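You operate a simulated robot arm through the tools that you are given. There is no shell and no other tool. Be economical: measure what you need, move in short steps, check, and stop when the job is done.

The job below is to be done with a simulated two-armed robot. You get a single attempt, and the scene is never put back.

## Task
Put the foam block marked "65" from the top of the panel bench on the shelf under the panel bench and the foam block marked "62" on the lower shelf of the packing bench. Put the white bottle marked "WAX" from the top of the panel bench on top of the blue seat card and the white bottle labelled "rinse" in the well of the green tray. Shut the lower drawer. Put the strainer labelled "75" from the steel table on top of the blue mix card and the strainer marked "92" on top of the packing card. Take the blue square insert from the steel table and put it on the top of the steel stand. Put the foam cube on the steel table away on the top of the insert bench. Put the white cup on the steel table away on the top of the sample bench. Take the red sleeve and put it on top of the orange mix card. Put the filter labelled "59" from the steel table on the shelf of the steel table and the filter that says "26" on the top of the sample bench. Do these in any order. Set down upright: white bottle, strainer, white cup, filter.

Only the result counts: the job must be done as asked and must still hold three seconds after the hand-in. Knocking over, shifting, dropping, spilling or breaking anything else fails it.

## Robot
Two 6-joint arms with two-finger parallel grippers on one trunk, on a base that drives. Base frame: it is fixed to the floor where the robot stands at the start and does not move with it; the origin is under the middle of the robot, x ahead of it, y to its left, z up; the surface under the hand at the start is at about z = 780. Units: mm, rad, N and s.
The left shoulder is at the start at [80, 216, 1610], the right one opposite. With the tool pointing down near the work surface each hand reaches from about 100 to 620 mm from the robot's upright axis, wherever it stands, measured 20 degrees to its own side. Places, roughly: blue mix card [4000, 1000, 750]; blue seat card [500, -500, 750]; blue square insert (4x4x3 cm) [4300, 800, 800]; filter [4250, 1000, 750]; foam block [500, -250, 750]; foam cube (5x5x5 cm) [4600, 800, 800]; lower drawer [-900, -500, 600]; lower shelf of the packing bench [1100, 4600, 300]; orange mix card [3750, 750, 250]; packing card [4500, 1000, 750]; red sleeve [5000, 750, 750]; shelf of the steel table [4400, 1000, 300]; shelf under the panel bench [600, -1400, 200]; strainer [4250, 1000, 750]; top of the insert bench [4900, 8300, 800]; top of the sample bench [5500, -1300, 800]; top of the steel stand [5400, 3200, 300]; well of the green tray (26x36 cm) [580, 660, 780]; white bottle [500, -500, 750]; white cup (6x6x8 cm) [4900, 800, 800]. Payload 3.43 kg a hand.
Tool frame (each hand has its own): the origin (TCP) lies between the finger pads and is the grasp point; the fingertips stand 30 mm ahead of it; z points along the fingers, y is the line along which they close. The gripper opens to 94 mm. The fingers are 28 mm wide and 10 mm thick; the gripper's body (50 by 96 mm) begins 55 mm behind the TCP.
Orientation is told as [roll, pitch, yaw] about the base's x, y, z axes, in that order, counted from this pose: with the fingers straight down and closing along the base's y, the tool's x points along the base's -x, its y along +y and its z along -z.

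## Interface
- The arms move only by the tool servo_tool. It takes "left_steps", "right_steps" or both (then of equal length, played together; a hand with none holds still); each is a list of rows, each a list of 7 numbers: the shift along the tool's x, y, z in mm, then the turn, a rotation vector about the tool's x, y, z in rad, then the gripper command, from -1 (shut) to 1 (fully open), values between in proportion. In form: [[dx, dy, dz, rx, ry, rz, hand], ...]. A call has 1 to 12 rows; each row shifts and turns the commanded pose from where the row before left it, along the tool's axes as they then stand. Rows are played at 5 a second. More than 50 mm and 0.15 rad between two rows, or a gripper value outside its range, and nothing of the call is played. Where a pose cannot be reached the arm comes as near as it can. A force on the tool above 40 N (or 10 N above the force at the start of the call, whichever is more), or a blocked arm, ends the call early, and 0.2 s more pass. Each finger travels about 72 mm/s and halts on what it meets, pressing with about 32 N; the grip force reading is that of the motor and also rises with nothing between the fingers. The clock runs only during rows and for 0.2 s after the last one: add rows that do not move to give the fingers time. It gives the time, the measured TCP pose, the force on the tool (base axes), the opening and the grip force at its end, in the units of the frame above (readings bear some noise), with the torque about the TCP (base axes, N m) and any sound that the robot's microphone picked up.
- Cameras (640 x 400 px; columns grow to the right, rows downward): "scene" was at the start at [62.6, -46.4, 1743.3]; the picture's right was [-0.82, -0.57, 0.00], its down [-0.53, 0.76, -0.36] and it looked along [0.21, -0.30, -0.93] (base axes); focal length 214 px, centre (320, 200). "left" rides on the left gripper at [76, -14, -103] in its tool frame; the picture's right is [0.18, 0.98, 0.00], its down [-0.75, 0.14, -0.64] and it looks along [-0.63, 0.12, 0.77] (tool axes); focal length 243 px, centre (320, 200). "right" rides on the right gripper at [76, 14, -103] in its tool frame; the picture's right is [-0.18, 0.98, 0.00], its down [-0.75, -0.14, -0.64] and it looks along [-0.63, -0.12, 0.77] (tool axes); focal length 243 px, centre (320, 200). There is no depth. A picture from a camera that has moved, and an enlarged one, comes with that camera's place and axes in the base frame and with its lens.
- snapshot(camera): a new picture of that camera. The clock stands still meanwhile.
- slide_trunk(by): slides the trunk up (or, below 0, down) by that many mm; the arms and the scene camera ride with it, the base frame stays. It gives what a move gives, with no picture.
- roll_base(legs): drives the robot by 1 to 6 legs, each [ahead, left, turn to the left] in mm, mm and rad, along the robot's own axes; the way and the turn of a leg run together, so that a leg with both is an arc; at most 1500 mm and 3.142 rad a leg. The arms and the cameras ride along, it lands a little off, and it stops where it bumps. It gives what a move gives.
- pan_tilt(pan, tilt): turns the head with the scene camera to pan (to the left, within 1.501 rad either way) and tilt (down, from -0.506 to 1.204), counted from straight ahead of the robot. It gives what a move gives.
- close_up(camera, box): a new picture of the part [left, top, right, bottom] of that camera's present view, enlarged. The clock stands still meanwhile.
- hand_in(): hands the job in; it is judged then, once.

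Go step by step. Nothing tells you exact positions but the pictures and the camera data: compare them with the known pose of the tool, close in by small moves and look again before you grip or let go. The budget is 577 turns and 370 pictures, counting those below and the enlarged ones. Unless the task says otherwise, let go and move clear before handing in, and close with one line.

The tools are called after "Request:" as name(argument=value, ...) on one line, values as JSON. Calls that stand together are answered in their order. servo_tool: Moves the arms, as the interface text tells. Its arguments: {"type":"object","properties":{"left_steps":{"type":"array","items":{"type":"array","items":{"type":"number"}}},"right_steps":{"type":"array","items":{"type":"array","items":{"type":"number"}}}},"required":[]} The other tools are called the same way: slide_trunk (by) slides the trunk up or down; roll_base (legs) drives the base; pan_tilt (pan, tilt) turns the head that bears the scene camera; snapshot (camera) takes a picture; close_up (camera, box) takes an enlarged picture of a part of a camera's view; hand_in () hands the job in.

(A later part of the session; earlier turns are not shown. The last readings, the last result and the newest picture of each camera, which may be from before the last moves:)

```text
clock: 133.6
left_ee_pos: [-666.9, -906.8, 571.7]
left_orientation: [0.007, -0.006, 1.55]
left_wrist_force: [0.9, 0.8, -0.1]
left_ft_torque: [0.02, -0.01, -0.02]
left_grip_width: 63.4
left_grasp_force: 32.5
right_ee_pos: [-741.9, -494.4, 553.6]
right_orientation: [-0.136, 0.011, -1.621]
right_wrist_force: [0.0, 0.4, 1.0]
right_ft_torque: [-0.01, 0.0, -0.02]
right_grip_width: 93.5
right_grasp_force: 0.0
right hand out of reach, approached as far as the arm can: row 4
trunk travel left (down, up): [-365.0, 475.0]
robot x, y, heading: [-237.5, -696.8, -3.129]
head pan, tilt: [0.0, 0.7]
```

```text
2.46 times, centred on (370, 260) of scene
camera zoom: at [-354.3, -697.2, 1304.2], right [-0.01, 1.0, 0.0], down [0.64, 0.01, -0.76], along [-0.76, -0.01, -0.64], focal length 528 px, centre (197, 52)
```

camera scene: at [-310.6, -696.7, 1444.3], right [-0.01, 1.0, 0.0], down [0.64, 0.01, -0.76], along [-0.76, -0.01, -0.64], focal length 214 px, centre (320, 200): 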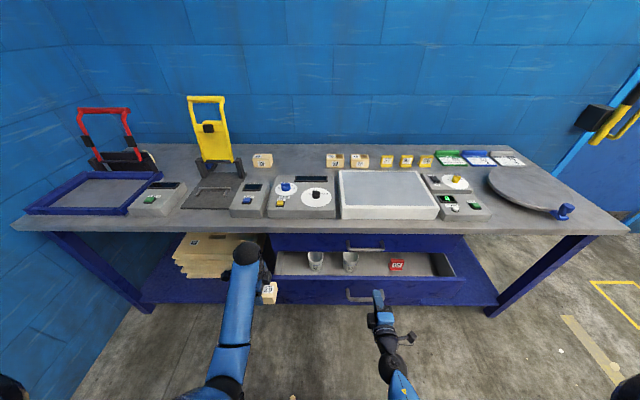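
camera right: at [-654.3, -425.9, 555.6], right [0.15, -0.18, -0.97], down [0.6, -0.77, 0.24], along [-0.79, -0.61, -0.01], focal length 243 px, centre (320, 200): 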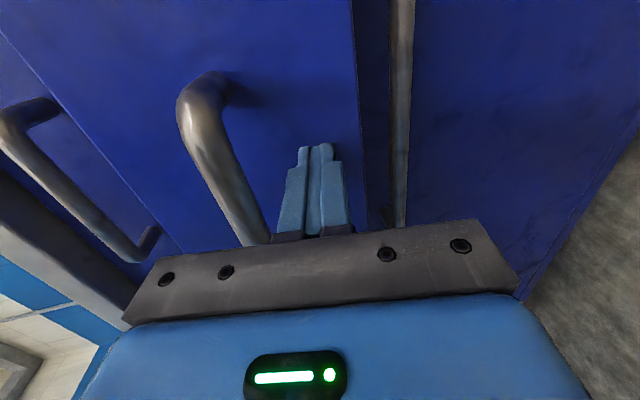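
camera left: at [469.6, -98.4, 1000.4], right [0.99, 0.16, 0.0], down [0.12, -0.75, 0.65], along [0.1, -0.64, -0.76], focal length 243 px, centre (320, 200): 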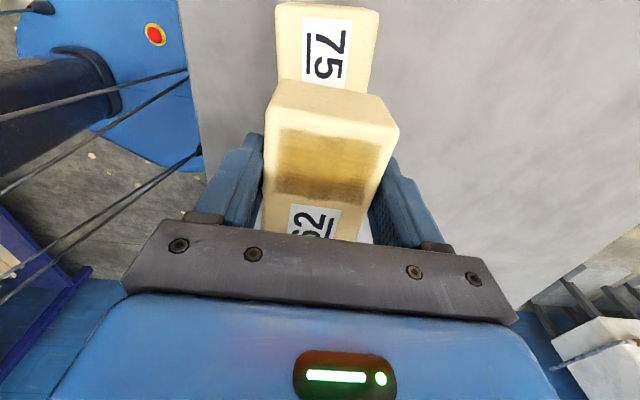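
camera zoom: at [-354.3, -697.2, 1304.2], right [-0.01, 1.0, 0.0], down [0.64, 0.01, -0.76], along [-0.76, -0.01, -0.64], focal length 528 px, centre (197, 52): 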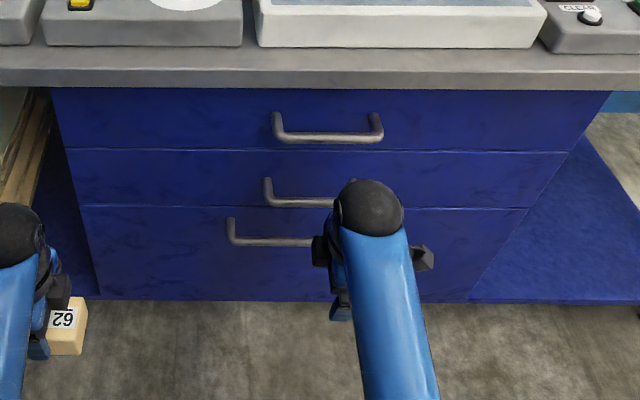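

All drawers are flush and shut. Now drive up +y toward the packing bench, stopping to look.

Request:
roll_base(legs=[[-80, 0, 0], [0, 0, -1.575], [1500, 0, 0], [1400, 0, 0]])

Request:
pan_tilt(pan=-0.4, tilt=0.4)

Request:
snapshot(camera="scene")

```text
clock: 152.0
left_ee_pos: [-363.4, 2649.8, 571.1]
left_orientation: [0.007, -0.006, -0.058]
left_wrist_force: [-0.8, 0.5, -0.6]
left_ft_torque: [0.01, -0.03, -0.01]
left_grip_width: 63.3
left_grasp_force: 32.2
right_ee_pos: [52.7, 2708.3, 557.0]
right_orientation: [-0.14, 0.01, 3.051]
right_wrist_force: [-0.3, -0.1, -0.5]
right_ft_torque: [0.0, -0.03, -0.01]
right_grip_width: 94.1
right_grasp_force: 0.2
trunk travel left (down, up): [-365.0, 475.0]
robot x, y, heading: [-173.3, 2217.7, 1.545]
head pan, tilt: [0.0, 0.7]
```

```text
clock: 152.9
left_ee_pos: [-363.3, 2650.3, 570.4]
left_orientation: [0.007, -0.005, -0.057]
left_wrist_force: [-0.2, -0.1, -0.5]
left_ft_torque: [0.01, 0.0, -0.02]
left_grip_width: 63.2
left_grasp_force: 31.7
right_ee_pos: [51.6, 2709.1, 554.6]
right_orientation: [-0.141, 0.009, 3.049]
right_wrist_force: [-0.4, 0.7, -0.7]
right_ft_torque: [0.0, 0.04, 0.0]
right_grip_width: 94.1
right_grasp_force: 0.1
trunk travel left (down, up): [-365.0, 475.0]
robot x, y, heading: [-167.5, 2215.0, 1.542]
head pan, tilt: [-0.4, 0.4]
```

```text
287 pictures are left
camera scene: at [-129.3, 2328.3, 1331.1], right [0.91, -0.42, 0.0], down [-0.16, -0.35, -0.92], along [0.38, 0.84, -0.39], focal length 214 px, centre (320, 200)
```

scene: 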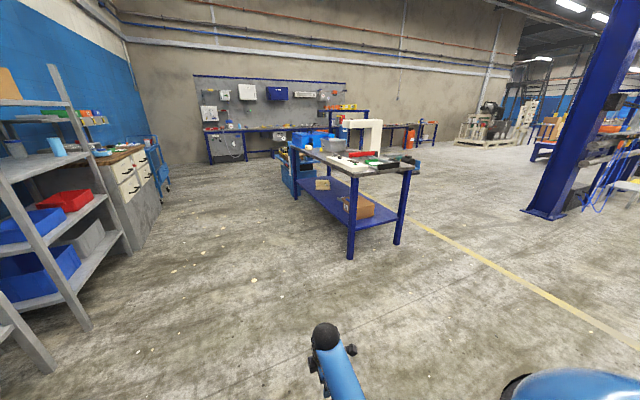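

Packing bench: west edge x≈830, y 3760–5350, with a box near y 4075 and foam at y≈5030 on its lower shelf. I'll place 62 at about y=4500. Drive there and face it.

Request:
roll_base(legs=[[1050, 0, 0], [1050, 0, 0], [0, 0, -1.545]])

Request:
pan_tilt(pan=0, tilt=0.5)

Request:
snapshot(camera="scene")

```text
clock: 166.8
left_ee_pos: [349.8, 4443.9, 570.6]
left_orientation: [0.006, -0.006, -1.622]
left_wrist_force: [-0.6, 0.5, -0.7]
left_ft_torque: [0.02, 0.01, -0.01]
left_grip_width: 63.2
left_grasp_force: 32.2
right_ee_pos: [409.6, 4029.3, 555.0]
right_orientation: [-0.14, 0.01, 1.486]
right_wrist_force: [-0.3, 0.5, 0.5]
right_ft_torque: [-0.02, 0.01, -0.03]
right_grip_width: 94.2
right_grasp_force: 0.1
trunk travel left (down, up): [-365.0, 475.0]
robot x, y, heading: [-82.5, 4246.1, -0.02]
head pan, tilt: [-0.4, 0.4]
```

```text
clock: 167.6
left_ee_pos: [349.5, 4445.3, 570.5]
left_orientation: [0.007, -0.006, -1.623]
left_wrist_force: [-0.1, 0.0, -0.1]
left_ft_torque: [-0.02, -0.01, 0.02]
left_grip_width: 63.0
left_grasp_force: 32.2
right_ee_pos: [410.1, 4029.9, 554.9]
right_orientation: [-0.14, 0.011, 1.485]
right_wrist_force: [-1.0, 0.5, 0.6]
right_ft_torque: [0.02, -0.04, -0.03]
right_grip_width: 93.9
right_grasp_force: 0.1
trunk travel left (down, up): [-365.0, 475.0]
robot x, y, heading: [-83.4, 4247.3, -0.026]
head pan, tilt: [0.0, 0.499]
```

```text
286 pictures are left
camera scene: at [36.6, 4244.5, 1322.0], right [-0.03, -1.0, 0.0], down [-0.48, 0.01, -0.88], along [0.88, -0.02, -0.48], focal length 214 px, centre (320, 200)
```

scene: 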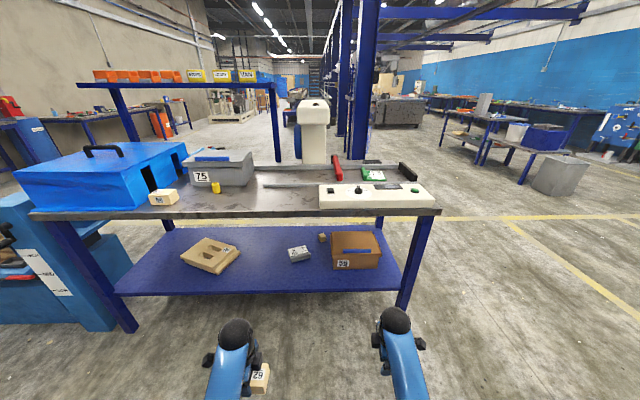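

Free spot on the shelf at about (930,4540), shelf edge x≈837. Move closer, lower trunk.

Request:
roll_base(legs=[[0, 95, 0.02], [340, 0, 0]])

Request:
slide_trunk(by=-180)

Request:
snapshot(camera="scene")

Request:
snapshot(camera="left")

```text
clock: 170.6
left_ee_pos: [683.8, 4543.3, 570.2]
left_orientation: [0.006, -0.005, -1.611]
left_wrist_force: [-0.3, 0.6, -0.3]
left_ft_torque: [-0.04, -0.01, 0.02]
left_grip_width: 63.2
left_grasp_force: 31.9
right_ee_pos: [749.3, 4129.8, 553.7]
right_orientation: [-0.139, 0.011, 1.5]
right_wrist_force: [0.2, 0.6, 0.3]
right_ft_torque: [-0.01, -0.01, 0.01]
right_grip_width: 94.0
right_grasp_force: 0.1
trunk travel left (down, up): [-365.0, 475.0]
robot x, y, heading: [251.5, 4338.4, -0.01]
head pan, tilt: [0.0, 0.499]
```

```text
clock: 172.6
left_ee_pos: [683.8, 4543.5, 391.4]
left_orientation: [0.009, -0.005, -1.612]
left_wrist_force: [-0.1, -0.4, 0.7]
left_ft_torque: [-0.02, -0.03, -0.02]
left_grip_width: 63.1
left_grasp_force: 32.3
right_ee_pos: [749.4, 4129.9, 375.6]
right_orientation: [-0.139, 0.009, 1.499]
right_wrist_force: [0.3, 0.6, 0.0]
right_ft_torque: [0.03, 0.01, 0.0]
right_grip_width: 94.0
right_grasp_force: 0.0
trunk travel left (down, up): [-185.0, 655.0]
robot x, y, heading: [248.7, 4341.5, -0.009]
head pan, tilt: [0.0, 0.499]
```

```text
285 pictures are left
camera scene: at [373.4, 4339.4, 1142.1], right [-0.01, -1.0, 0.0], down [-0.48, 0.01, -0.88], along [0.88, -0.01, -0.48], focal length 214 px, centre (320, 200)
```

scene: 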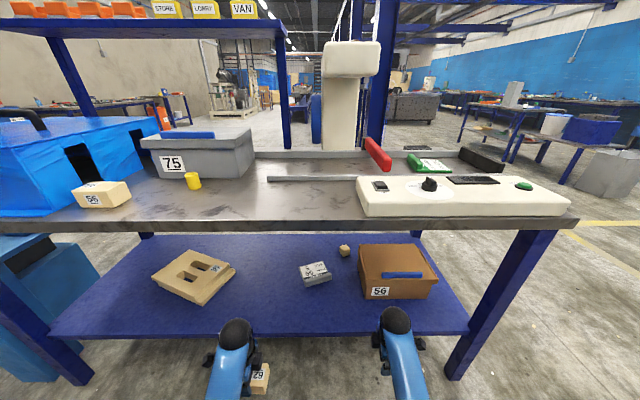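

```text
284 pictures are left
camera left: at [671.6, 4620.8, 493.5], right [0.99, 0.15, 0.01], down [0.11, -0.76, 0.65], along [0.1, -0.64, -0.76], focal length 243 px, centre (320, 200)
```

left: 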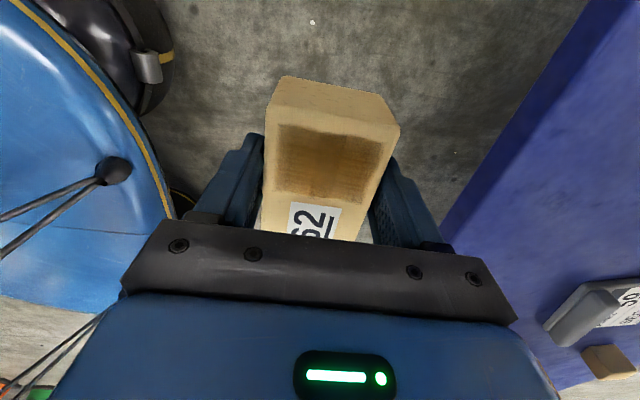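

Extend the left hand 245 mm over the shelf.

Request:
servo_tool(left_steps=[[1.5, 41, 0, 0, 0, 0, -1], [1.5, 41, 0, 0, 0, 0, -1], [1.5, 41, 0, 0, 0, 0, -1], [1.5, 41, 0, 0, 0, 0, -1], [1.5, 41, 0, 0, 0, 0, -1], [1.5, 41, 0, 0, 0, 0, -1]])

Request:
snapshot(camera="left")

Request:
snapshot(camera="scene")

```text
clock: 174.0
left_ee_pos: [930.7, 4544.6, 392.9]
left_orientation: [0.007, -0.005, -1.609]
left_wrist_force: [-0.4, -0.1, -0.9]
left_ft_torque: [-0.01, 0.03, 0.03]
left_grip_width: 63.2
left_grasp_force: 32.3
right_ee_pos: [750.3, 4129.6, 375.5]
right_orientation: [-0.138, 0.01, 1.5]
right_wrist_force: [1.0, 0.3, -0.7]
right_ft_torque: [-0.01, 0.0, -0.01]
right_grip_width: 93.8
right_grasp_force: 0.0
trunk travel left (down, up): [-185.0, 655.0]
robot x, y, heading: [251.1, 4339.4, -0.01]
head pan, tilt: [0.0, 0.499]
```

```text
283 pictures are left
camera left: at [918.5, 4620.0, 495.4], right [0.99, 0.15, 0.01], down [0.11, -0.76, 0.65], along [0.1, -0.64, -0.76], focal length 243 px, centre (320, 200)
```

left: 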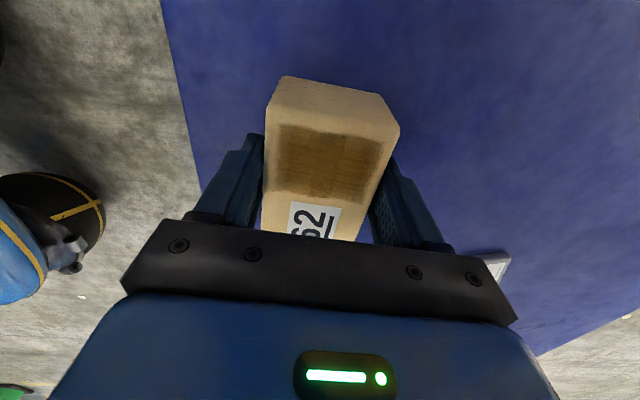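

```text
282 pictures are left
camera scene: at [374.0, 4339.3, 1141.9], right [-0.01, -1.0, 0.0], down [-0.48, 0.01, -0.88], along [0.88, -0.01, -0.48], focal length 214 px, centre (320, 200)
```

scene: 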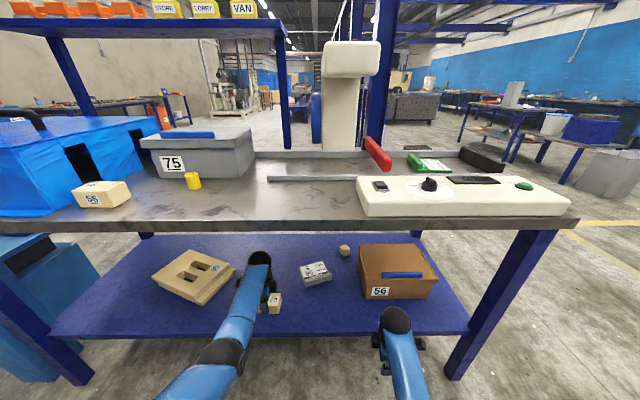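

Clear spot. Descend until contact.

Request:
servo_tool(left_steps=[[0, 0, 20, 0, 0, 0, -1], [0, 0, 4, 0, 0, 0, -1], [0, 0, 4, 0, 0, 0, -1], [0, 0, 4, 0, 0, 0, -1]])

Request:
servo_tool(left_steps=[[0, 0, 4, 0, 0, 0, -1], [0, 0, 4, 0, 0, 0, -1], [0, 0, 4, 0, 0, 0, -1]])

Request:
servo_tool(left_steps=[[0, 0, 4, 0, 0, 0, -1], [0, 0, 4, 0, 0, 0, -1], [0, 0, 4, 0, 0, 0, -1]])

```text
clock: 175.0
left_ee_pos: [931.4, 4541.6, 365.3]
left_orientation: [0.014, -0.003, -1.613]
left_wrist_force: [4.3, -1.0, 27.9]
left_ft_torque: [0.03, 0.24, 0.05]
left_grip_width: 63.2
left_grasp_force: 31.8
right_ee_pos: [750.9, 4129.4, 376.6]
right_orientation: [-0.142, 0.007, 1.498]
right_wrist_force: [0.1, 0.1, 0.6]
right_ft_torque: [-0.01, -0.02, 0.02]
right_grip_width: 94.0
right_grasp_force: 0.0
trunk travel left (down, up): [-185.0, 655.0]
robot x, y, heading: [252.3, 4341.6, -0.008]
head pan, tilt: [0.0, 0.499]
```

```text
clock: 175.6
left_ee_pos: [930.3, 4542.4, 359.3]
left_orientation: [0.014, -0.007, -1.609]
left_wrist_force: [-11.4, -1.3, 23.8]
left_ft_torque: [0.24, 1.1, 0.25]
left_grip_width: 63.2
left_grasp_force: 31.9
right_ee_pos: [748.6, 4128.6, 377.1]
right_orientation: [-0.143, 0.01, 1.499]
right_wrist_force: [-0.4, -0.5, -0.1]
right_ft_torque: [0.01, 0.0, 0.03]
right_grip_width: 94.1
right_grasp_force: 0.1
trunk travel left (down, up): [-185.0, 655.0]
robot x, y, heading: [250.3, 4342.8, -0.007]
head pan, tilt: [0.0, 0.499]
stopped in row 2 (left hand): the force on the tool passed its limit at 43 N (the readings are from after the stop); the commanded pose is now the measured one
```

```text
clock: 176.0
left_ee_pos: [932.5, 4541.9, 360.4]
left_orientation: [0.016, -0.005, -1.609]
left_wrist_force: [-11.8, -1.4, 22.1]
left_ft_torque: [0.25, 1.1, 0.27]
left_grip_width: 63.3
left_grasp_force: 32.6
right_ee_pos: [748.1, 4129.6, 376.5]
right_orientation: [-0.144, 0.01, 1.502]
right_wrist_force: [-0.9, 0.2, 0.1]
right_ft_torque: [0.01, -0.02, 0.03]
right_grip_width: 93.8
right_grasp_force: 0.0
trunk travel left (down, up): [-185.0, 655.0]
robot x, y, heading: [250.2, 4340.5, -0.015]
head pan, tilt: [0.0, 0.499]
stopped in row 1 (left hand): the force on the tool passed its limit at 44 N (the readings are from after the stop); the commanded pose is now the measured one
```

On the shelf. Relieve, release, rise and retract.

Request:
servo_tool(left_steps=[[0, 0, -2, 0, 0, 0, -1], [0, 0, 0, 0, 0, 0, 0.5], [0, 0, 0, 0, 0, 0, 1], [0, 0, 0, 0, 0, 0, 1], [0, 0, -35, 0, 0, 0, 1], [0, 0, -45, 0, 0, 0, 1], [0, -45, 0, 0, 0, 0, 1], [0, -45, 0, 0, 0, 0, 1], [0, -45, 0, 0, 0, 0, 1], [0, -45, 0, 0, 0, 0, 1]])

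Request:
snapshot(camera="scene")

```text
clock: 178.2
left_ee_pos: [760.4, 4547.7, 410.4]
left_orientation: [0.014, -0.006, -1.613]
left_wrist_force: [-0.3, -0.1, 0.3]
left_ft_torque: [-0.03, 0.03, 0.01]
left_grip_width: 94.2
left_grasp_force: 0.2
left hand out of reach, approached as far as the arm can: row 9, 10
right_ee_pos: [749.5, 4129.6, 375.1]
right_orientation: [-0.139, 0.01, 1.5]
right_wrist_force: [0.3, -0.7, 0.2]
right_ft_torque: [0.01, 0.05, -0.01]
right_grip_width: 94.0
right_grasp_force: 0.1
trunk travel left (down, up): [-185.0, 655.0]
robot x, y, heading: [250.2, 4340.6, -0.009]
head pan, tilt: [0.0, 0.499]
```

```text
281 pictures are left
camera scene: at [372.7, 4339.4, 1142.1], right [-0.01, -1.0, 0.0], down [-0.48, 0.01, -0.88], along [0.88, -0.01, -0.48], focal length 214 px, centre (320, 200)
```

scene: 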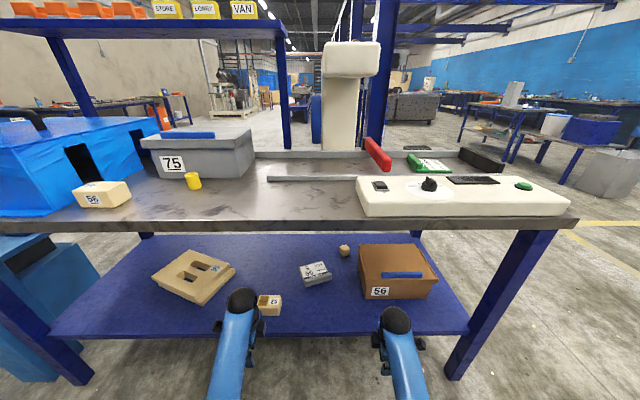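

62 is on the lower shelf. Next is the steel table far to the south-east. Raise the trunk and drive in legs.

Request:
roll_base(legs=[[-200, 0, 0.01], [0, -1500, 0], [0, -300, 0], [1500, 0, 0]])

Request:
slide_trunk(by=400)

Request:
pan_tilt(pan=-0.5, tilt=0.3)

Request:
snapshot(camera="scene")

```text
clock: 195.4
left_ee_pos: [2064.5, 2764.6, 410.7]
left_orientation: [0.013, -0.007, -1.6]
left_wrist_force: [-0.4, -0.2, 0.2]
left_ft_torque: [-0.01, 0.02, 0.01]
left_grip_width: 93.9
left_grasp_force: 0.0
right_ee_pos: [2057.5, 2345.1, 374.6]
right_orientation: [-0.139, 0.01, 1.511]
right_wrist_force: [-0.1, -0.7, 0.2]
right_ft_torque: [-0.03, -0.02, 0.0]
right_grip_width: 94.1
right_grasp_force: 0.0
trunk travel left (down, up): [-185.0, 655.0]
robot x, y, heading: [1553.8, 2552.1, 0.002]
head pan, tilt: [0.0, 0.499]
```

```text
clock: 199.3
left_ee_pos: [2065.1, 2763.5, 811.1]
left_orientation: [0.011, -0.005, -1.598]
left_wrist_force: [-1.1, -0.3, 0.2]
left_ft_torque: [0.0, 0.02, 0.0]
left_grip_width: 94.1
left_grasp_force: 0.1
right_ee_pos: [2058.4, 2344.5, 775.0]
right_orientation: [-0.138, 0.01, 1.513]
right_wrist_force: [-0.3, 0.6, -0.2]
right_ft_torque: [0.0, 0.02, 0.02]
right_grip_width: 93.8
right_grasp_force: 0.1
trunk travel left (down, up): [-585.0, 255.0]
robot x, y, heading: [1557.6, 2552.1, 0.006]
head pan, tilt: [0.0, 0.499]
```

```text
clock: 200.2
left_ee_pos: [2064.2, 2763.9, 811.1]
left_orientation: [0.01, -0.006, -1.599]
left_wrist_force: [0.1, 0.3, -0.2]
left_ft_torque: [0.0, 0.02, -0.01]
left_grip_width: 94.1
left_grasp_force: 0.1
right_ee_pos: [2057.8, 2345.0, 775.7]
right_orientation: [-0.139, 0.012, 1.511]
right_wrist_force: [0.9, 0.0, 0.4]
right_ft_torque: [0.0, 0.0, -0.01]
right_grip_width: 94.0
right_grasp_force: 0.1
trunk travel left (down, up): [-585.0, 255.0]
robot x, y, heading: [1556.8, 2548.4, 0.005]
head pan, tilt: [-0.499, 0.3]
```

```text
280 pictures are left
camera scene: at [1669.7, 2505.5, 1560.4], right [-0.48, -0.88, 0.0], down [-0.26, 0.14, -0.96], along [0.84, -0.46, -0.3], focal length 214 px, centre (320, 200)
```

scene: 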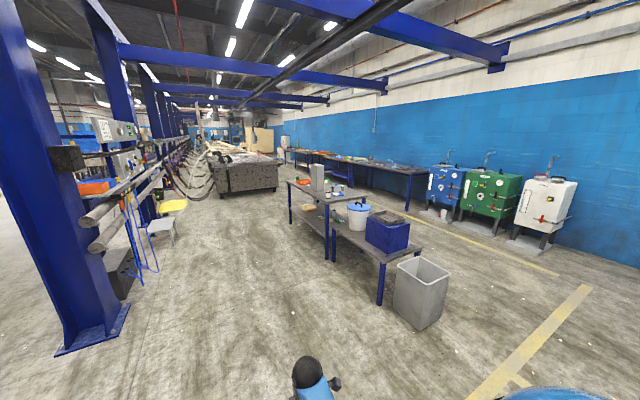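

The steel table spans x≈3690–5070, y≈700–1290. I'll go round its west side and approach from the south.

Request:
roll_base(legs=[[80, -1500, 0], [0, -1200, 0], [1500, 0, 0], [900, 0, 0], [0, 0, 1.567]])

Request:
pan_tilt(pan=0, tilt=0.6)

Request:
snapshot(camera="scene")

```text
refused: leg 1 is longer than a leg can be; nothing moved
```

```text
clock: 201.1
left_ee_pos: [2064.4, 2763.7, 808.8]
left_orientation: [0.012, -0.004, -1.599]
left_wrist_force: [-0.6, -0.2, -0.6]
left_ft_torque: [0.0, -0.03, -0.02]
left_grip_width: 93.8
left_grasp_force: 0.0
right_ee_pos: [2058.3, 2345.3, 775.0]
right_orientation: [-0.141, 0.011, 1.511]
right_wrist_force: [0.2, 1.0, -0.1]
right_ft_torque: [0.02, -0.02, 0.01]
right_grip_width: 93.9
right_grasp_force: 0.1
trunk travel left (down, up): [-585.0, 255.0]
robot x, y, heading: [1560.2, 2547.8, 0.006]
head pan, tilt: [0.0, 0.6]
```

```text
279 pictures are left
camera scene: at [1676.1, 2550.2, 1532.9], right [0.0, -1.0, 0.0], down [-0.56, 0.0, -0.83], along [0.83, 0.0, -0.56], focal length 214 px, centre (320, 200)
```

scene: 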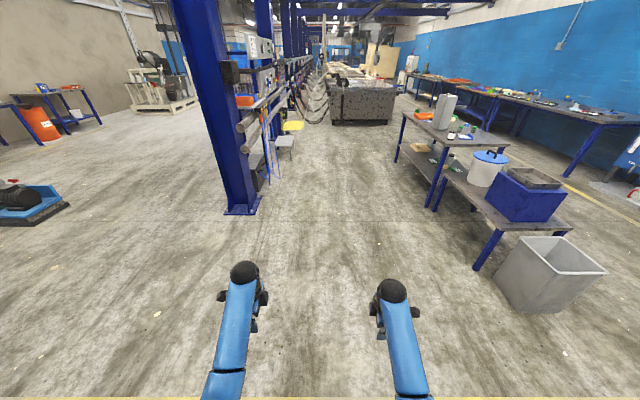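

Request:
roll_base(legs=[[0, -1450, 0], [0, -1200, 0], [1500, 0, 0], [980, 0, 0], [0, 0, 1.567]])

Request:
snapshot(camera="scene")

```text
clock: 229.2
left_ee_pos: [3857.5, 414.0, 812.3]
left_orientation: [0.011, -0.005, -0.101]
left_wrist_force: [-0.4, 0.1, -0.2]
left_ft_torque: [-0.02, -0.03, -0.02]
left_grip_width: 94.0
left_grasp_force: 0.0
right_ee_pos: [4274.5, 376.8, 775.6]
right_orientation: [-0.139, 0.012, 3.008]
right_wrist_force: [0.0, 0.5, 0.2]
right_ft_torque: [0.0, 0.01, -0.01]
right_grip_width: 94.2
right_grasp_force: 0.0
trunk travel left (down, up): [-585.0, 255.0]
robot x, y, heading: [4032.7, -106.6, 1.498]
head pan, tilt: [0.0, 0.6]
```

```text
278 pictures are left
camera scene: at [4041.7, 10.4, 1532.9], right [1.0, -0.07, 0.0], down [-0.04, -0.56, -0.82], along [0.06, 0.82, -0.57], focal length 214 px, centre (320, 200)
```

scene: 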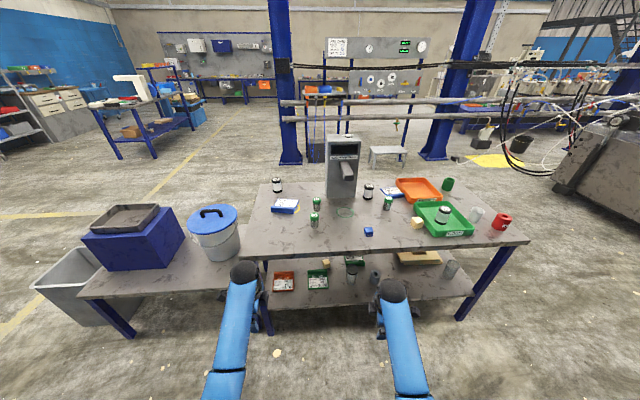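

Request:
close_up(camera="scene", box=[240, 160, 400, 260])

Request:
close_up(camera="scene", box=[360, 160, 540, 272])

Request:
close_up(camera="scene", box=[240, 240, 480, 320])

```text
4.00 times, centred on (320, 210) of scene
camera zoom: at [4041.7, 10.4, 1532.9], right [1.0, -0.07, 0.0], down [-0.04, -0.56, -0.82], along [0.06, 0.82, -0.57], focal length 858 px, centre (320, 160)
```

zoom: 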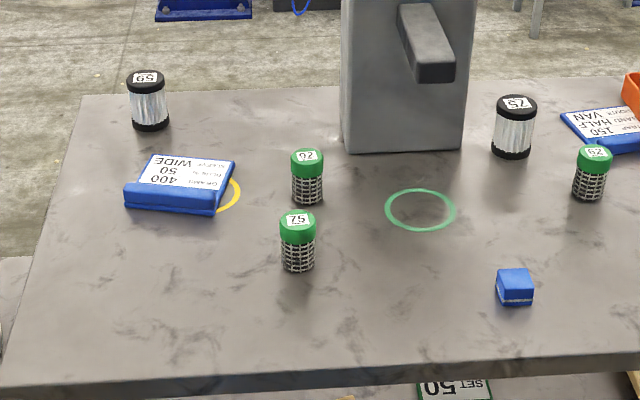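

```text
3.56 times, centred on (450, 216) of scene
camera zoom: at [4041.7, 10.4, 1532.9], right [1.0, -0.07, 0.0], down [-0.04, -0.56, -0.82], along [0.06, 0.82, -0.57], focal length 763 px, centre (-142, 143)
```

zoom: 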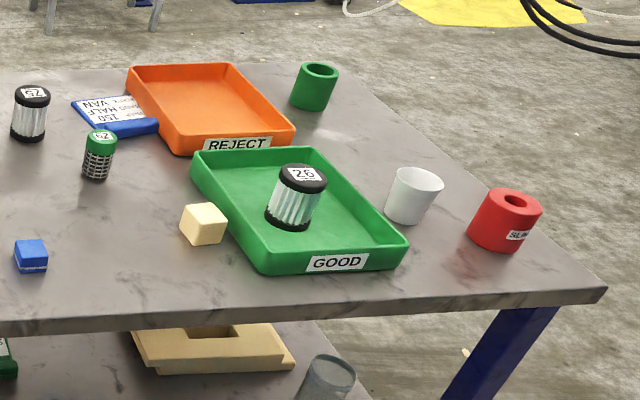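

```text
2.67 times, centred on (360, 280) of scene
camera zoom: at [4041.7, 10.4, 1532.9], right [1.0, -0.07, 0.0], down [-0.04, -0.56, -0.82], along [0.06, 0.82, -0.57], focal length 572 px, centre (213, -13)
```

zoom: 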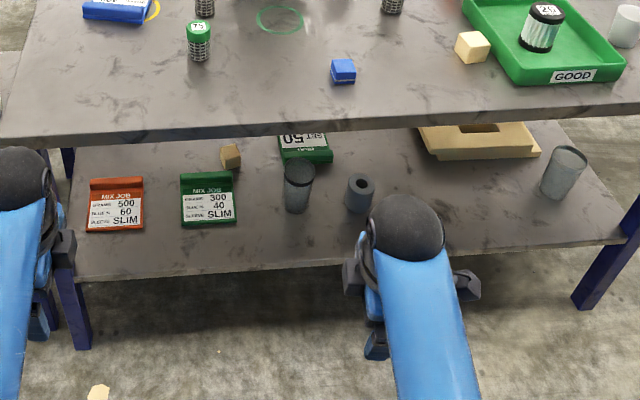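

Request:
close_up(camera="scene", box=[300, 190, 340, 215])

Request:
close_up(camera="scene", box=[260, 172, 300, 197])

Request:
close_up(camera="scene", box=[360, 180, 416, 215])

```text
16.00 times, centred on (320, 202) of scene
camera zoom: at [4041.7, 10.4, 1532.9], right [1.0, -0.07, 0.0], down [-0.04, -0.56, -0.82], along [0.06, 0.82, -0.57], focal length 3432 px, centre (320, 160)
```

zoom: 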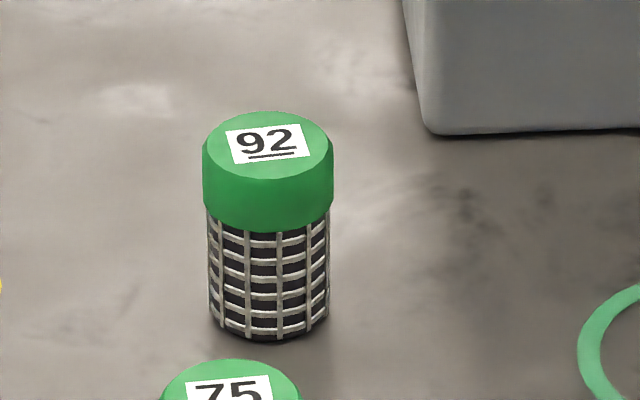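

```text
16.00 times, centred on (280, 184) of scene
camera zoom: at [4041.7, 10.4, 1532.9], right [1.0, -0.07, 0.0], down [-0.04, -0.56, -0.82], along [0.06, 0.82, -0.57], focal length 3432 px, centre (960, 448)
```

zoom: 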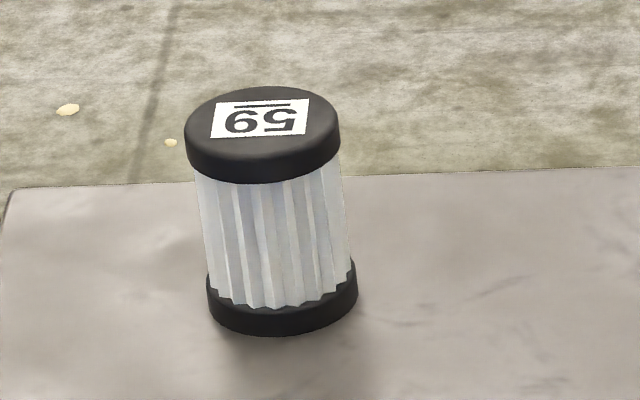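

```text
11.43 times, centred on (388, 198) of scene
camera zoom: at [4041.7, 10.4, 1532.9], right [1.0, -0.07, 0.0], down [-0.04, -0.56, -0.82], along [0.06, 0.82, -0.57], focal length 2451 px, centre (-457, 229)
```

zoom: 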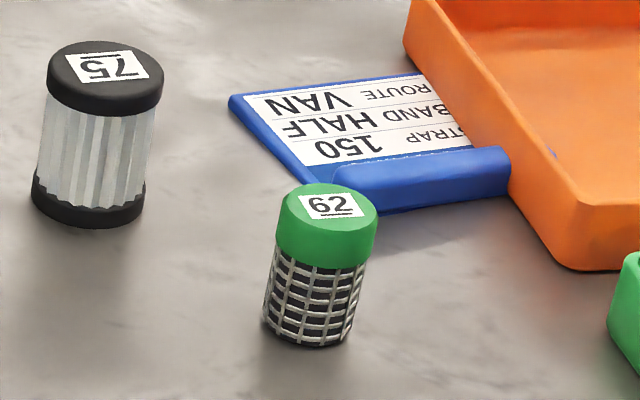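

Labels are clear: strainers 92, 75, 62; filters 59, 75, and 26 in the green tray; the orange mix card is on the lower shelf. First, strainer 75 at (4076,857). Raise hands and move up to the table.

Request:
slide_trunk(by=150)

Request:
roll_base(legs=[[0, 0, 0.072], [370, -30, 0]])

Request:
pan_tilt(pan=0, tilt=0.95)

Request:
snapshot(camera="scene")

Request:
snapshot(camera="left")

```text
clock: 231.0
left_ee_pos: [3857.4, 415.0, 961.2]
left_orientation: [0.011, -0.006, -0.103]
left_wrist_force: [0.5, 0.1, 0.7]
left_ft_torque: [-0.04, 0.03, 0.02]
left_grip_width: 94.0
left_grasp_force: 0.0
right_ee_pos: [4275.3, 376.2, 925.2]
right_orientation: [-0.139, 0.011, 3.007]
right_wrist_force: [-1.0, 0.7, -0.7]
right_ft_torque: [0.0, -0.04, 0.0]
right_grip_width: 94.3
right_grasp_force: 0.0
trunk travel left (down, up): [-735.0, 105.0]
robot x, y, heading: [4033.5, -105.9, 1.494]
head pan, tilt: [0.0, 0.6]
```

```text
clock: 233.8
left_ee_pos: [3855.3, 777.6, 962.4]
left_orientation: [0.014, -0.006, -0.035]
left_wrist_force: [0.6, 0.9, -0.4]
left_ft_torque: [0.0, -0.01, 0.01]
left_grip_width: 94.1
left_grasp_force: 0.0
right_ee_pos: [4274.6, 766.2, 926.8]
right_orientation: [-0.142, 0.012, 3.073]
right_wrist_force: [-0.1, -0.8, 0.0]
right_ft_torque: [-0.03, 0.01, 0.01]
right_grip_width: 94.0
right_grasp_force: 0.1
trunk travel left (down, up): [-735.0, 105.0]
robot x, y, heading: [4065.2, 269.8, 1.561]
head pan, tilt: [0.0, 0.6]
```

```text
clock: 234.7
left_ee_pos: [3855.8, 779.5, 960.8]
left_orientation: [0.013, -0.006, -0.038]
left_wrist_force: [-0.2, 1.1, -0.5]
left_ft_torque: [0.02, -0.01, 0.04]
left_grip_width: 93.9
left_grasp_force: 0.0
right_ee_pos: [4275.6, 768.6, 924.9]
right_orientation: [-0.139, 0.01, 3.074]
right_wrist_force: [0.7, 0.3, 0.4]
right_ft_torque: [-0.02, 0.03, 0.02]
right_grip_width: 93.8
right_grasp_force: 0.1
trunk travel left (down, up): [-735.0, 105.0]
robot x, y, heading: [4066.4, 268.3, 1.561]
head pan, tilt: [0.0, 0.949]
```

```text
271 pictures are left
camera scene: at [4065.6, 373.2, 1654.5], right [1.0, -0.01, 0.0], down [-0.01, -0.81, -0.58], along [0.0, 0.58, -0.81], focal length 214 px, centre (320, 200)
```

scene: 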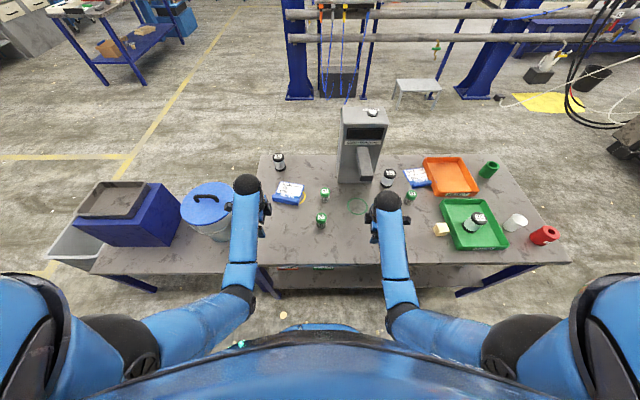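

```text
270 pictures are left
camera left: at [3778.8, 766.6, 1063.1], right [-0.15, 0.99, 0.01], down [0.75, 0.11, 0.65], along [0.64, 0.1, -0.76], focal length 243 px, centre (320, 200)
```

left: 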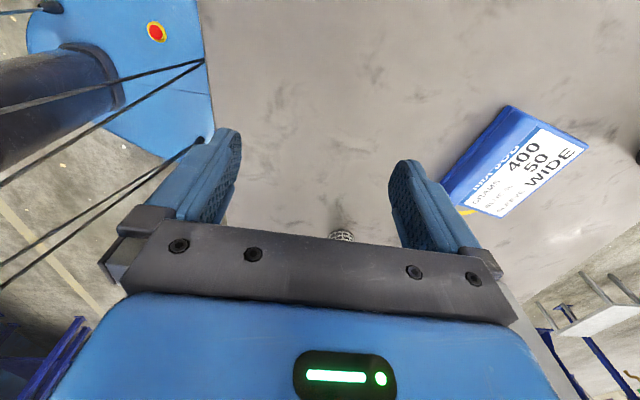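

Request:
close_up(camera="scene", box=[260, 150, 420, 250])

```text
4.00 times, centred on (340, 200) of scene
camera zoom: at [4065.6, 373.2, 1654.5], right [1.0, -0.01, 0.0], down [-0.01, -0.81, -0.58], along [0.0, 0.58, -0.81], focal length 858 px, centre (240, 200)
```

zoom: 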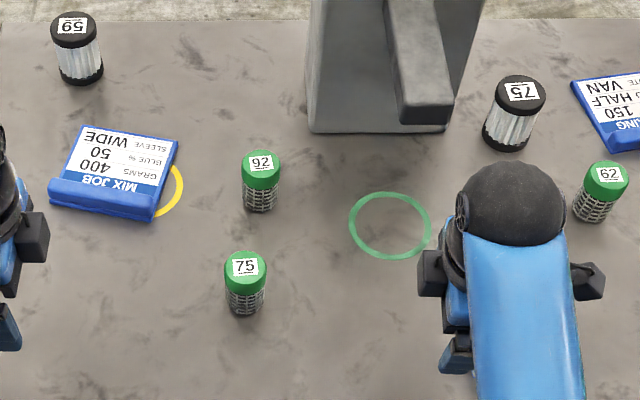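

Strainer 75 at (4070,850), 92 at (4090,995), and the blue mix card's label centre ≈ (3915,1055). Bring the left hand above strainer 75.

Request:
servo_tool(left_steps=[[-42.4, 15.8, 0, 0, 0, 0, 1], [-42.4, 15.8, 0, 0, 0, 0, 1], [-42.4, 15.8, 0, 0, 0, 0, 1], [-42.4, 15.8, 0, 0, 0, 0, 1], [-42.4, 15.8, 0, 0, 0, -0.035, 1], [0, 0, 0, 0, 0, 0, 1]])

Request:
snapshot(camera="left")

```text
clock: 236.1
left_ee_pos: [4069.9, 850.0, 960.4]
left_orientation: [0.013, -0.007, -0.004]
left_wrist_force: [-0.7, 0.0, -0.9]
left_ft_torque: [0.01, 0.0, 0.01]
left_grip_width: 94.0
left_grasp_force: 0.1
right_ee_pos: [4275.7, 768.1, 926.2]
right_orientation: [-0.14, 0.01, 3.074]
right_wrist_force: [0.2, 0.4, -0.5]
right_ft_torque: [-0.02, 0.01, 0.01]
right_grip_width: 93.8
right_grasp_force: 0.1
trunk travel left (down, up): [-735.0, 105.0]
robot x, y, heading: [4064.1, 269.8, 1.568]
head pan, tilt: [0.0, 0.949]
```

```text
268 pictures are left
camera left: at [3992.6, 834.4, 1063.2], right [-0.18, 0.98, 0.01], down [0.75, 0.13, 0.65], along [0.64, 0.13, -0.76], focal length 243 px, centre (320, 200)
```

left: 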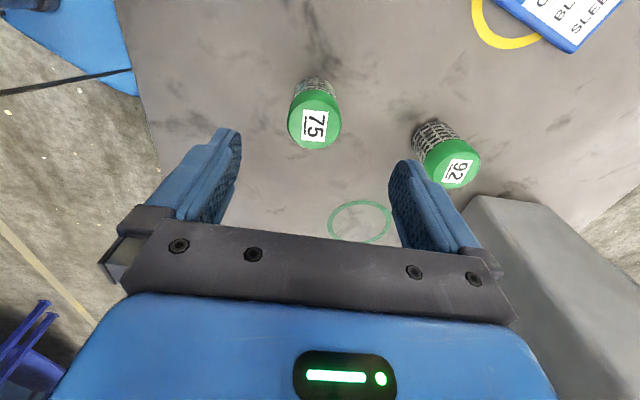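

Aligned. Descend and grip.

Request:
servo_tool(left_steps=[[-5, -3, 40, 0, 0, 0, 1], [0, 0, 40, 0, 0, 0, 1], [0, 0, 40, 0, 0, 0, 1], [0, 0, 8, 0, 0, 0, 1], [0, 0, 0, 0, 0, 0, 1]])

Request:
snapshot(camera="left")

```text
clock: 237.3
left_ee_pos: [4075.9, 849.1, 836.2]
left_orientation: [0.01, -0.008, 0.001]
left_wrist_force: [-0.7, -0.3, 0.0]
left_ft_torque: [0.0, 0.0, 0.03]
left_grip_width: 93.7
left_grasp_force: 0.0
right_ee_pos: [4275.7, 768.2, 926.0]
right_orientation: [-0.141, 0.01, 3.073]
right_wrist_force: [0.6, 0.0, -0.3]
right_ft_torque: [0.0, -0.02, -0.02]
right_grip_width: 93.8
right_grasp_force: 0.1
trunk travel left (down, up): [-735.0, 105.0]
robot x, y, heading: [4065.0, 270.1, 1.559]
head pan, tilt: [0.0, 0.949]
```

```text
267 pictures are left
camera left: at [3998.6, 833.1, 939.2], right [-0.18, 0.98, 0.01], down [0.75, 0.13, 0.65], along [0.64, 0.13, -0.76], focal length 243 px, centre (320, 200)
```

left: 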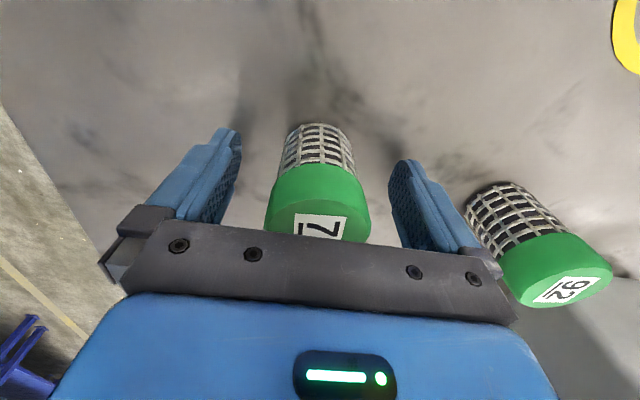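

Grip, lift high; also straighten and raise the right hand so the trunk can be lowered for reach.

Request:
servo_tool(left_steps=[[0, 0, 0, 0, 0, 0, -1], [0, 0, 0, 0, 0, 0, -1], [0, 0, 0, 0, 0, 0, -1], [0, 0, 0, 0, 0, 0, -1], [0, 0, -40, 0, 0, 0, -1], [0, 0, -42, 0, 0, 0, -1], [0, 0, -42, 0, 0, 0, -1], [0, 0, -42, 0, 0, 0, -1], [0, 0, -42, 0, 0, 0, -1], [0, 0, -42, 0, 0, 0, -1]], right_steps=[[0, 0, 0, -0.14, 0, 0, 1], [0, -30, 0, 0, 0, 0, 1], [0, -30, -10, 0, 0, 0, 1], [0, -40, -10, 0, 0, 0, 1], [0, 0, -40, 0, 0, 0, 1], [0, 0, -42, 0, 0, 0, 1], [0, 0, -42, 0, 0, 0, 1], [0, 0, -42, 0, 0, 0, 1], [0, 0, -42, 0, 0, 0, 1], [0, 0, -22, 0, 0, 0, 1]])

```text
clock: 238.4
left_ee_pos: [4074.7, 850.8, 850.0]
left_orientation: [0.008, -0.005, -0.002]
left_wrist_force: [0.7, 0.1, -1.5]
left_ft_torque: [-0.02, -0.02, -0.04]
left_grip_width: 44.5
left_grasp_force: 31.4
right_ee_pos: [4279.5, 861.7, 949.2]
right_orientation: [0.038, 0.012, 3.075]
right_wrist_force: [-0.6, 9.9, -17.1]
right_ft_torque: [-1.72, 0.01, -0.11]
right_grip_width: 94.0
right_grasp_force: 0.1
trunk travel left (down, up): [-735.0, 105.0]
robot x, y, heading: [4064.4, 271.7, 1.56]
head pan, tilt: [0.0, 0.949]
stopped in row 5 (right hand): the force on the tool passed its limit at 65 N (the readings are from after the stop); the commanded pose is now the measured one
```

The right hand met something overhead; look before moving.

Request:
snapshot(camera="scene")

Request:
snapshot(camera="right")

```text
266 pictures are left
camera scene: at [4066.1, 377.3, 1654.1], right [1.0, -0.01, 0.0], down [-0.01, -0.82, -0.58], along [0.0, 0.58, -0.82], focal length 214 px, centre (320, 200)
```

scene: 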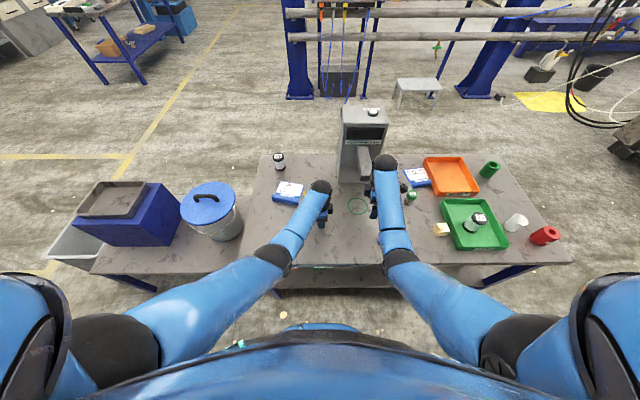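

```text
265 pictures are left
camera right: at [4354.0, 845.5, 1055.2], right [-0.25, -0.97, 0.03], down [-0.75, 0.21, 0.63], along [-0.61, 0.13, -0.78], focal length 243 px, centre (320, 200)
```

right: 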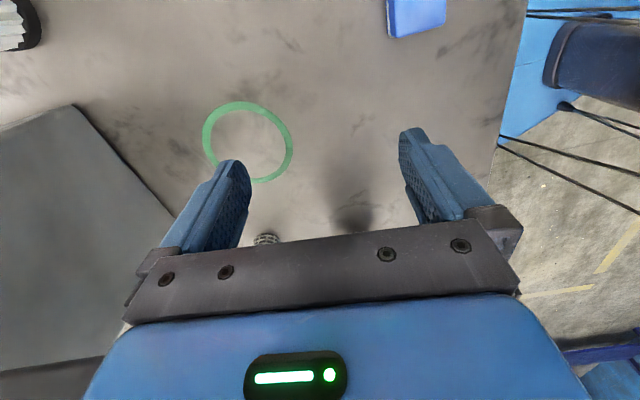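

It seems the hand rose under the dispenser spout. Go down 15 mm, then back out.

Request:
servo_tool(right_steps=[[0, 0, 15, 0, 0, 0, 1], [30, 0, 0, 0, 0, 0, 1], [30, 0, 0, 0, 0, 0, 1], [0, 35, 0, 0, 0, 0, 1], [0, 35, 0, 0, 0, 0, 1], [0, 35, 0, 0, 0, 0, 1]])

Request:
snapshot(camera="scene")

```text
clock: 239.8
left_ee_pos: [4074.7, 846.7, 852.2]
left_orientation: [0.011, -0.005, -0.001]
left_wrist_force: [0.2, 0.2, -0.4]
left_ft_torque: [-0.04, 0.02, 0.0]
left_grip_width: 44.6
left_grasp_force: 32.2
right_ee_pos: [4330.1, 748.1, 940.4]
right_orientation: [0.027, 0.012, 3.075]
right_wrist_force: [-0.2, 0.3, -0.1]
right_ft_torque: [0.03, -0.01, -0.02]
right_grip_width: 93.9
right_grasp_force: 0.0
trunk travel left (down, up): [-735.0, 105.0]
robot x, y, heading: [4066.2, 271.7, 1.563]
head pan, tilt: [0.0, 0.949]
```

```text
264 pictures are left
camera scene: at [4066.0, 370.9, 1654.6], right [1.0, -0.01, 0.0], down [-0.01, -0.81, -0.58], along [0.0, 0.58, -0.81], focal length 214 px, centre (320, 200)
```

scene: 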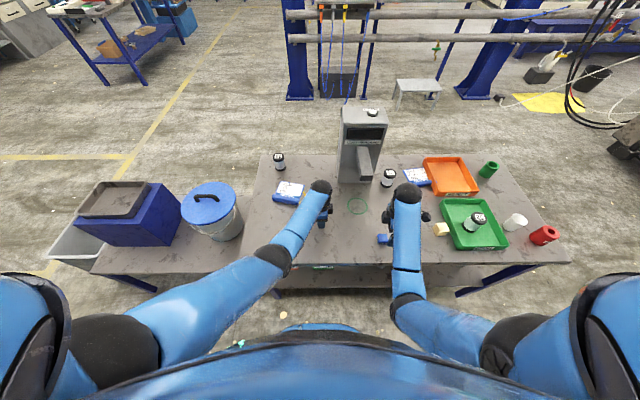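

Nothing moved. I'll carry strainer 75 round to the north side, where the card, filter 59 and packing card are all within easy reach.

Request:
servo_tool(left_steps=[[0, 0, -40, 0, 0, 0, -1], [0, 0, -40, 0, 0, 0, -1], [0, 0, -20, 0, 0, 0, -1]], right_steps=[[0, 0, 0, -0.03, 0, 0, 1], [0, 0, 0, 0, 0, 0, 1], [0, 0, 0, 0, 0, 0, 1]])

Request:
roll_base(legs=[[-350, 0, 0], [0, -900, 0], [0, -850, 0], [1000, 0, 0], [950, 0, 0]])

Request:
pan_tilt(pan=0.3, tilt=0.5)

Request:
snapshot(camera="scene")

```text
clock: 240.6
left_ee_pos: [4073.0, 847.0, 951.3]
left_orientation: [0.013, -0.007, -0.002]
left_wrist_force: [-0.2, 0.5, -0.9]
left_ft_torque: [-0.01, 0.0, 0.04]
left_grip_width: 44.7
left_grasp_force: 32.0
right_ee_pos: [4332.0, 750.6, 935.3]
right_orientation: [0.059, 0.011, 3.076]
right_wrist_force: [0.5, 0.5, -0.7]
right_ft_torque: [-0.03, 0.01, 0.01]
right_grip_width: 94.1
right_grasp_force: 0.1
right hand out of reach, approached as far as the arm can: row 1
trunk travel left (down, up): [-735.0, 105.0]
robot x, y, heading: [4063.8, 267.1, 1.565]
head pan, tilt: [0.0, 0.949]
```

```text
clock: 260.6
left_ee_pos: [6000.6, 2393.8, 950.6]
left_orientation: [0.013, -0.006, -0.079]
left_wrist_force: [0.2, 0.1, -0.1]
left_ft_torque: [0.02, -0.01, -0.01]
left_grip_width: 44.6
left_grasp_force: 32.4
right_ee_pos: [6250.9, 2277.3, 936.5]
right_orientation: [0.058, 0.013, 2.998]
right_wrist_force: [-1.0, -1.6, -0.1]
right_ft_torque: [-0.01, 0.0, -0.02]
right_grip_width: 93.8
right_grasp_force: 0.0
trunk travel left (down, up): [-735.0, 105.0]
robot x, y, heading: [5944.9, 1821.9, 1.479]
head pan, tilt: [0.0, 0.949]
```

```text
clock: 261.5
left_ee_pos: [5999.6, 2393.9, 950.7]
left_orientation: [0.013, -0.005, -0.079]
left_wrist_force: [0.5, -0.1, -0.8]
left_ft_torque: [-0.03, 0.0, 0.01]
left_grip_width: 44.7
left_grasp_force: 32.4
right_ee_pos: [6250.0, 2277.8, 935.8]
right_orientation: [0.057, 0.011, 2.997]
right_wrist_force: [-0.5, 0.1, 0.4]
right_ft_torque: [0.02, -0.02, -0.02]
right_grip_width: 93.8
right_grasp_force: 0.0
trunk travel left (down, up): [-735.0, 105.0]
robot x, y, heading: [5947.4, 1817.9, 1.488]
head pan, tilt: [0.3, 0.499]
```

```text
263 pictures are left
camera scene: at [5931.2, 1937.6, 1691.8], right [0.98, 0.21, 0.0], down [0.1, -0.47, -0.88], along [-0.19, 0.86, -0.48], focal length 214 px, centre (320, 200)
```

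scene: 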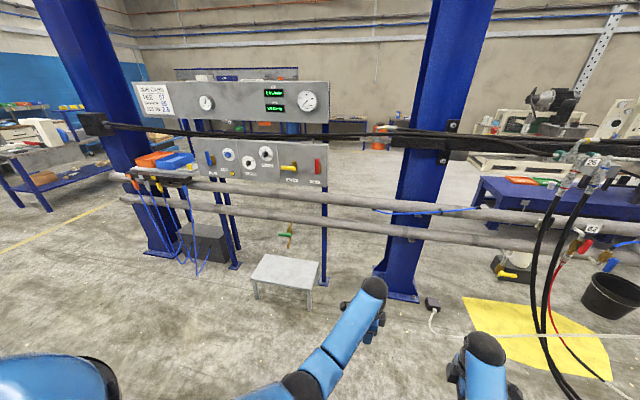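

The stand (grey stool) is at ≈(5355,3155). Now continue west along the north side and turn to face the table.

Request:
roll_base(legs=[[0, 0, 0.083], [0, 1100, 0], [0, 1080, 0], [0, 0, 3.1], [0, 0, 0.04]])

Request:
pan_tilt(pan=0, tilt=0.9)

Request:
snapshot(camera="scene")

```text
clock: 280.4
left_ee_pos: [3752.9, 1238.0, 951.6]
left_orientation: [0.012, -0.006, 3.138]
left_wrist_force: [-0.1, 0.8, -1.4]
left_ft_torque: [0.02, 0.02, 0.02]
left_grip_width: 44.5
left_grasp_force: 31.9
right_ee_pos: [3493.1, 1336.6, 935.5]
right_orientation: [0.055, 0.011, -0.073]
right_wrist_force: [0.5, -0.1, -0.1]
right_ft_torque: [0.01, -0.02, 0.02]
right_grip_width: 94.0
right_grasp_force: 0.1
trunk travel left (down, up): [-735.0, 105.0]
robot x, y, heading: [3765.1, 1815.9, -1.581]
head pan, tilt: [0.3, 0.499]
```

```text
clock: 281.2
left_ee_pos: [3754.9, 1237.8, 950.6]
left_orientation: [0.011, -0.005, 3.136]
left_wrist_force: [0.2, -0.5, -0.3]
left_ft_torque: [-0.02, 0.0, 0.0]
left_grip_width: 44.5
left_grasp_force: 32.3
right_ee_pos: [3493.9, 1335.2, 935.8]
right_orientation: [0.057, 0.013, -0.072]
right_wrist_force: [-0.5, -0.3, 0.7]
right_ft_torque: [0.02, -0.01, 0.01]
right_grip_width: 94.2
right_grasp_force: 0.1
trunk travel left (down, up): [-735.0, 105.0]
robot x, y, heading: [3763.5, 1816.6, -1.58]
head pan, tilt: [0.0, 0.901]
```

```text
262 pictures are left
camera scene: at [3763.0, 1709.5, 1658.1], right [-1.0, 0.01, 0.0], down [0.01, 0.78, -0.62], along [-0.01, -0.62, -0.78], focal length 214 px, centre (320, 200)
```

scene: 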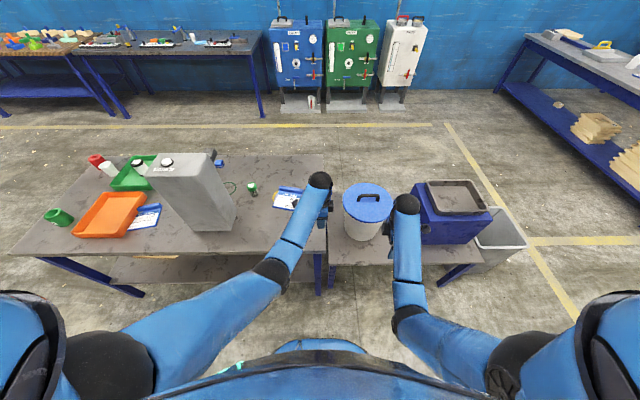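

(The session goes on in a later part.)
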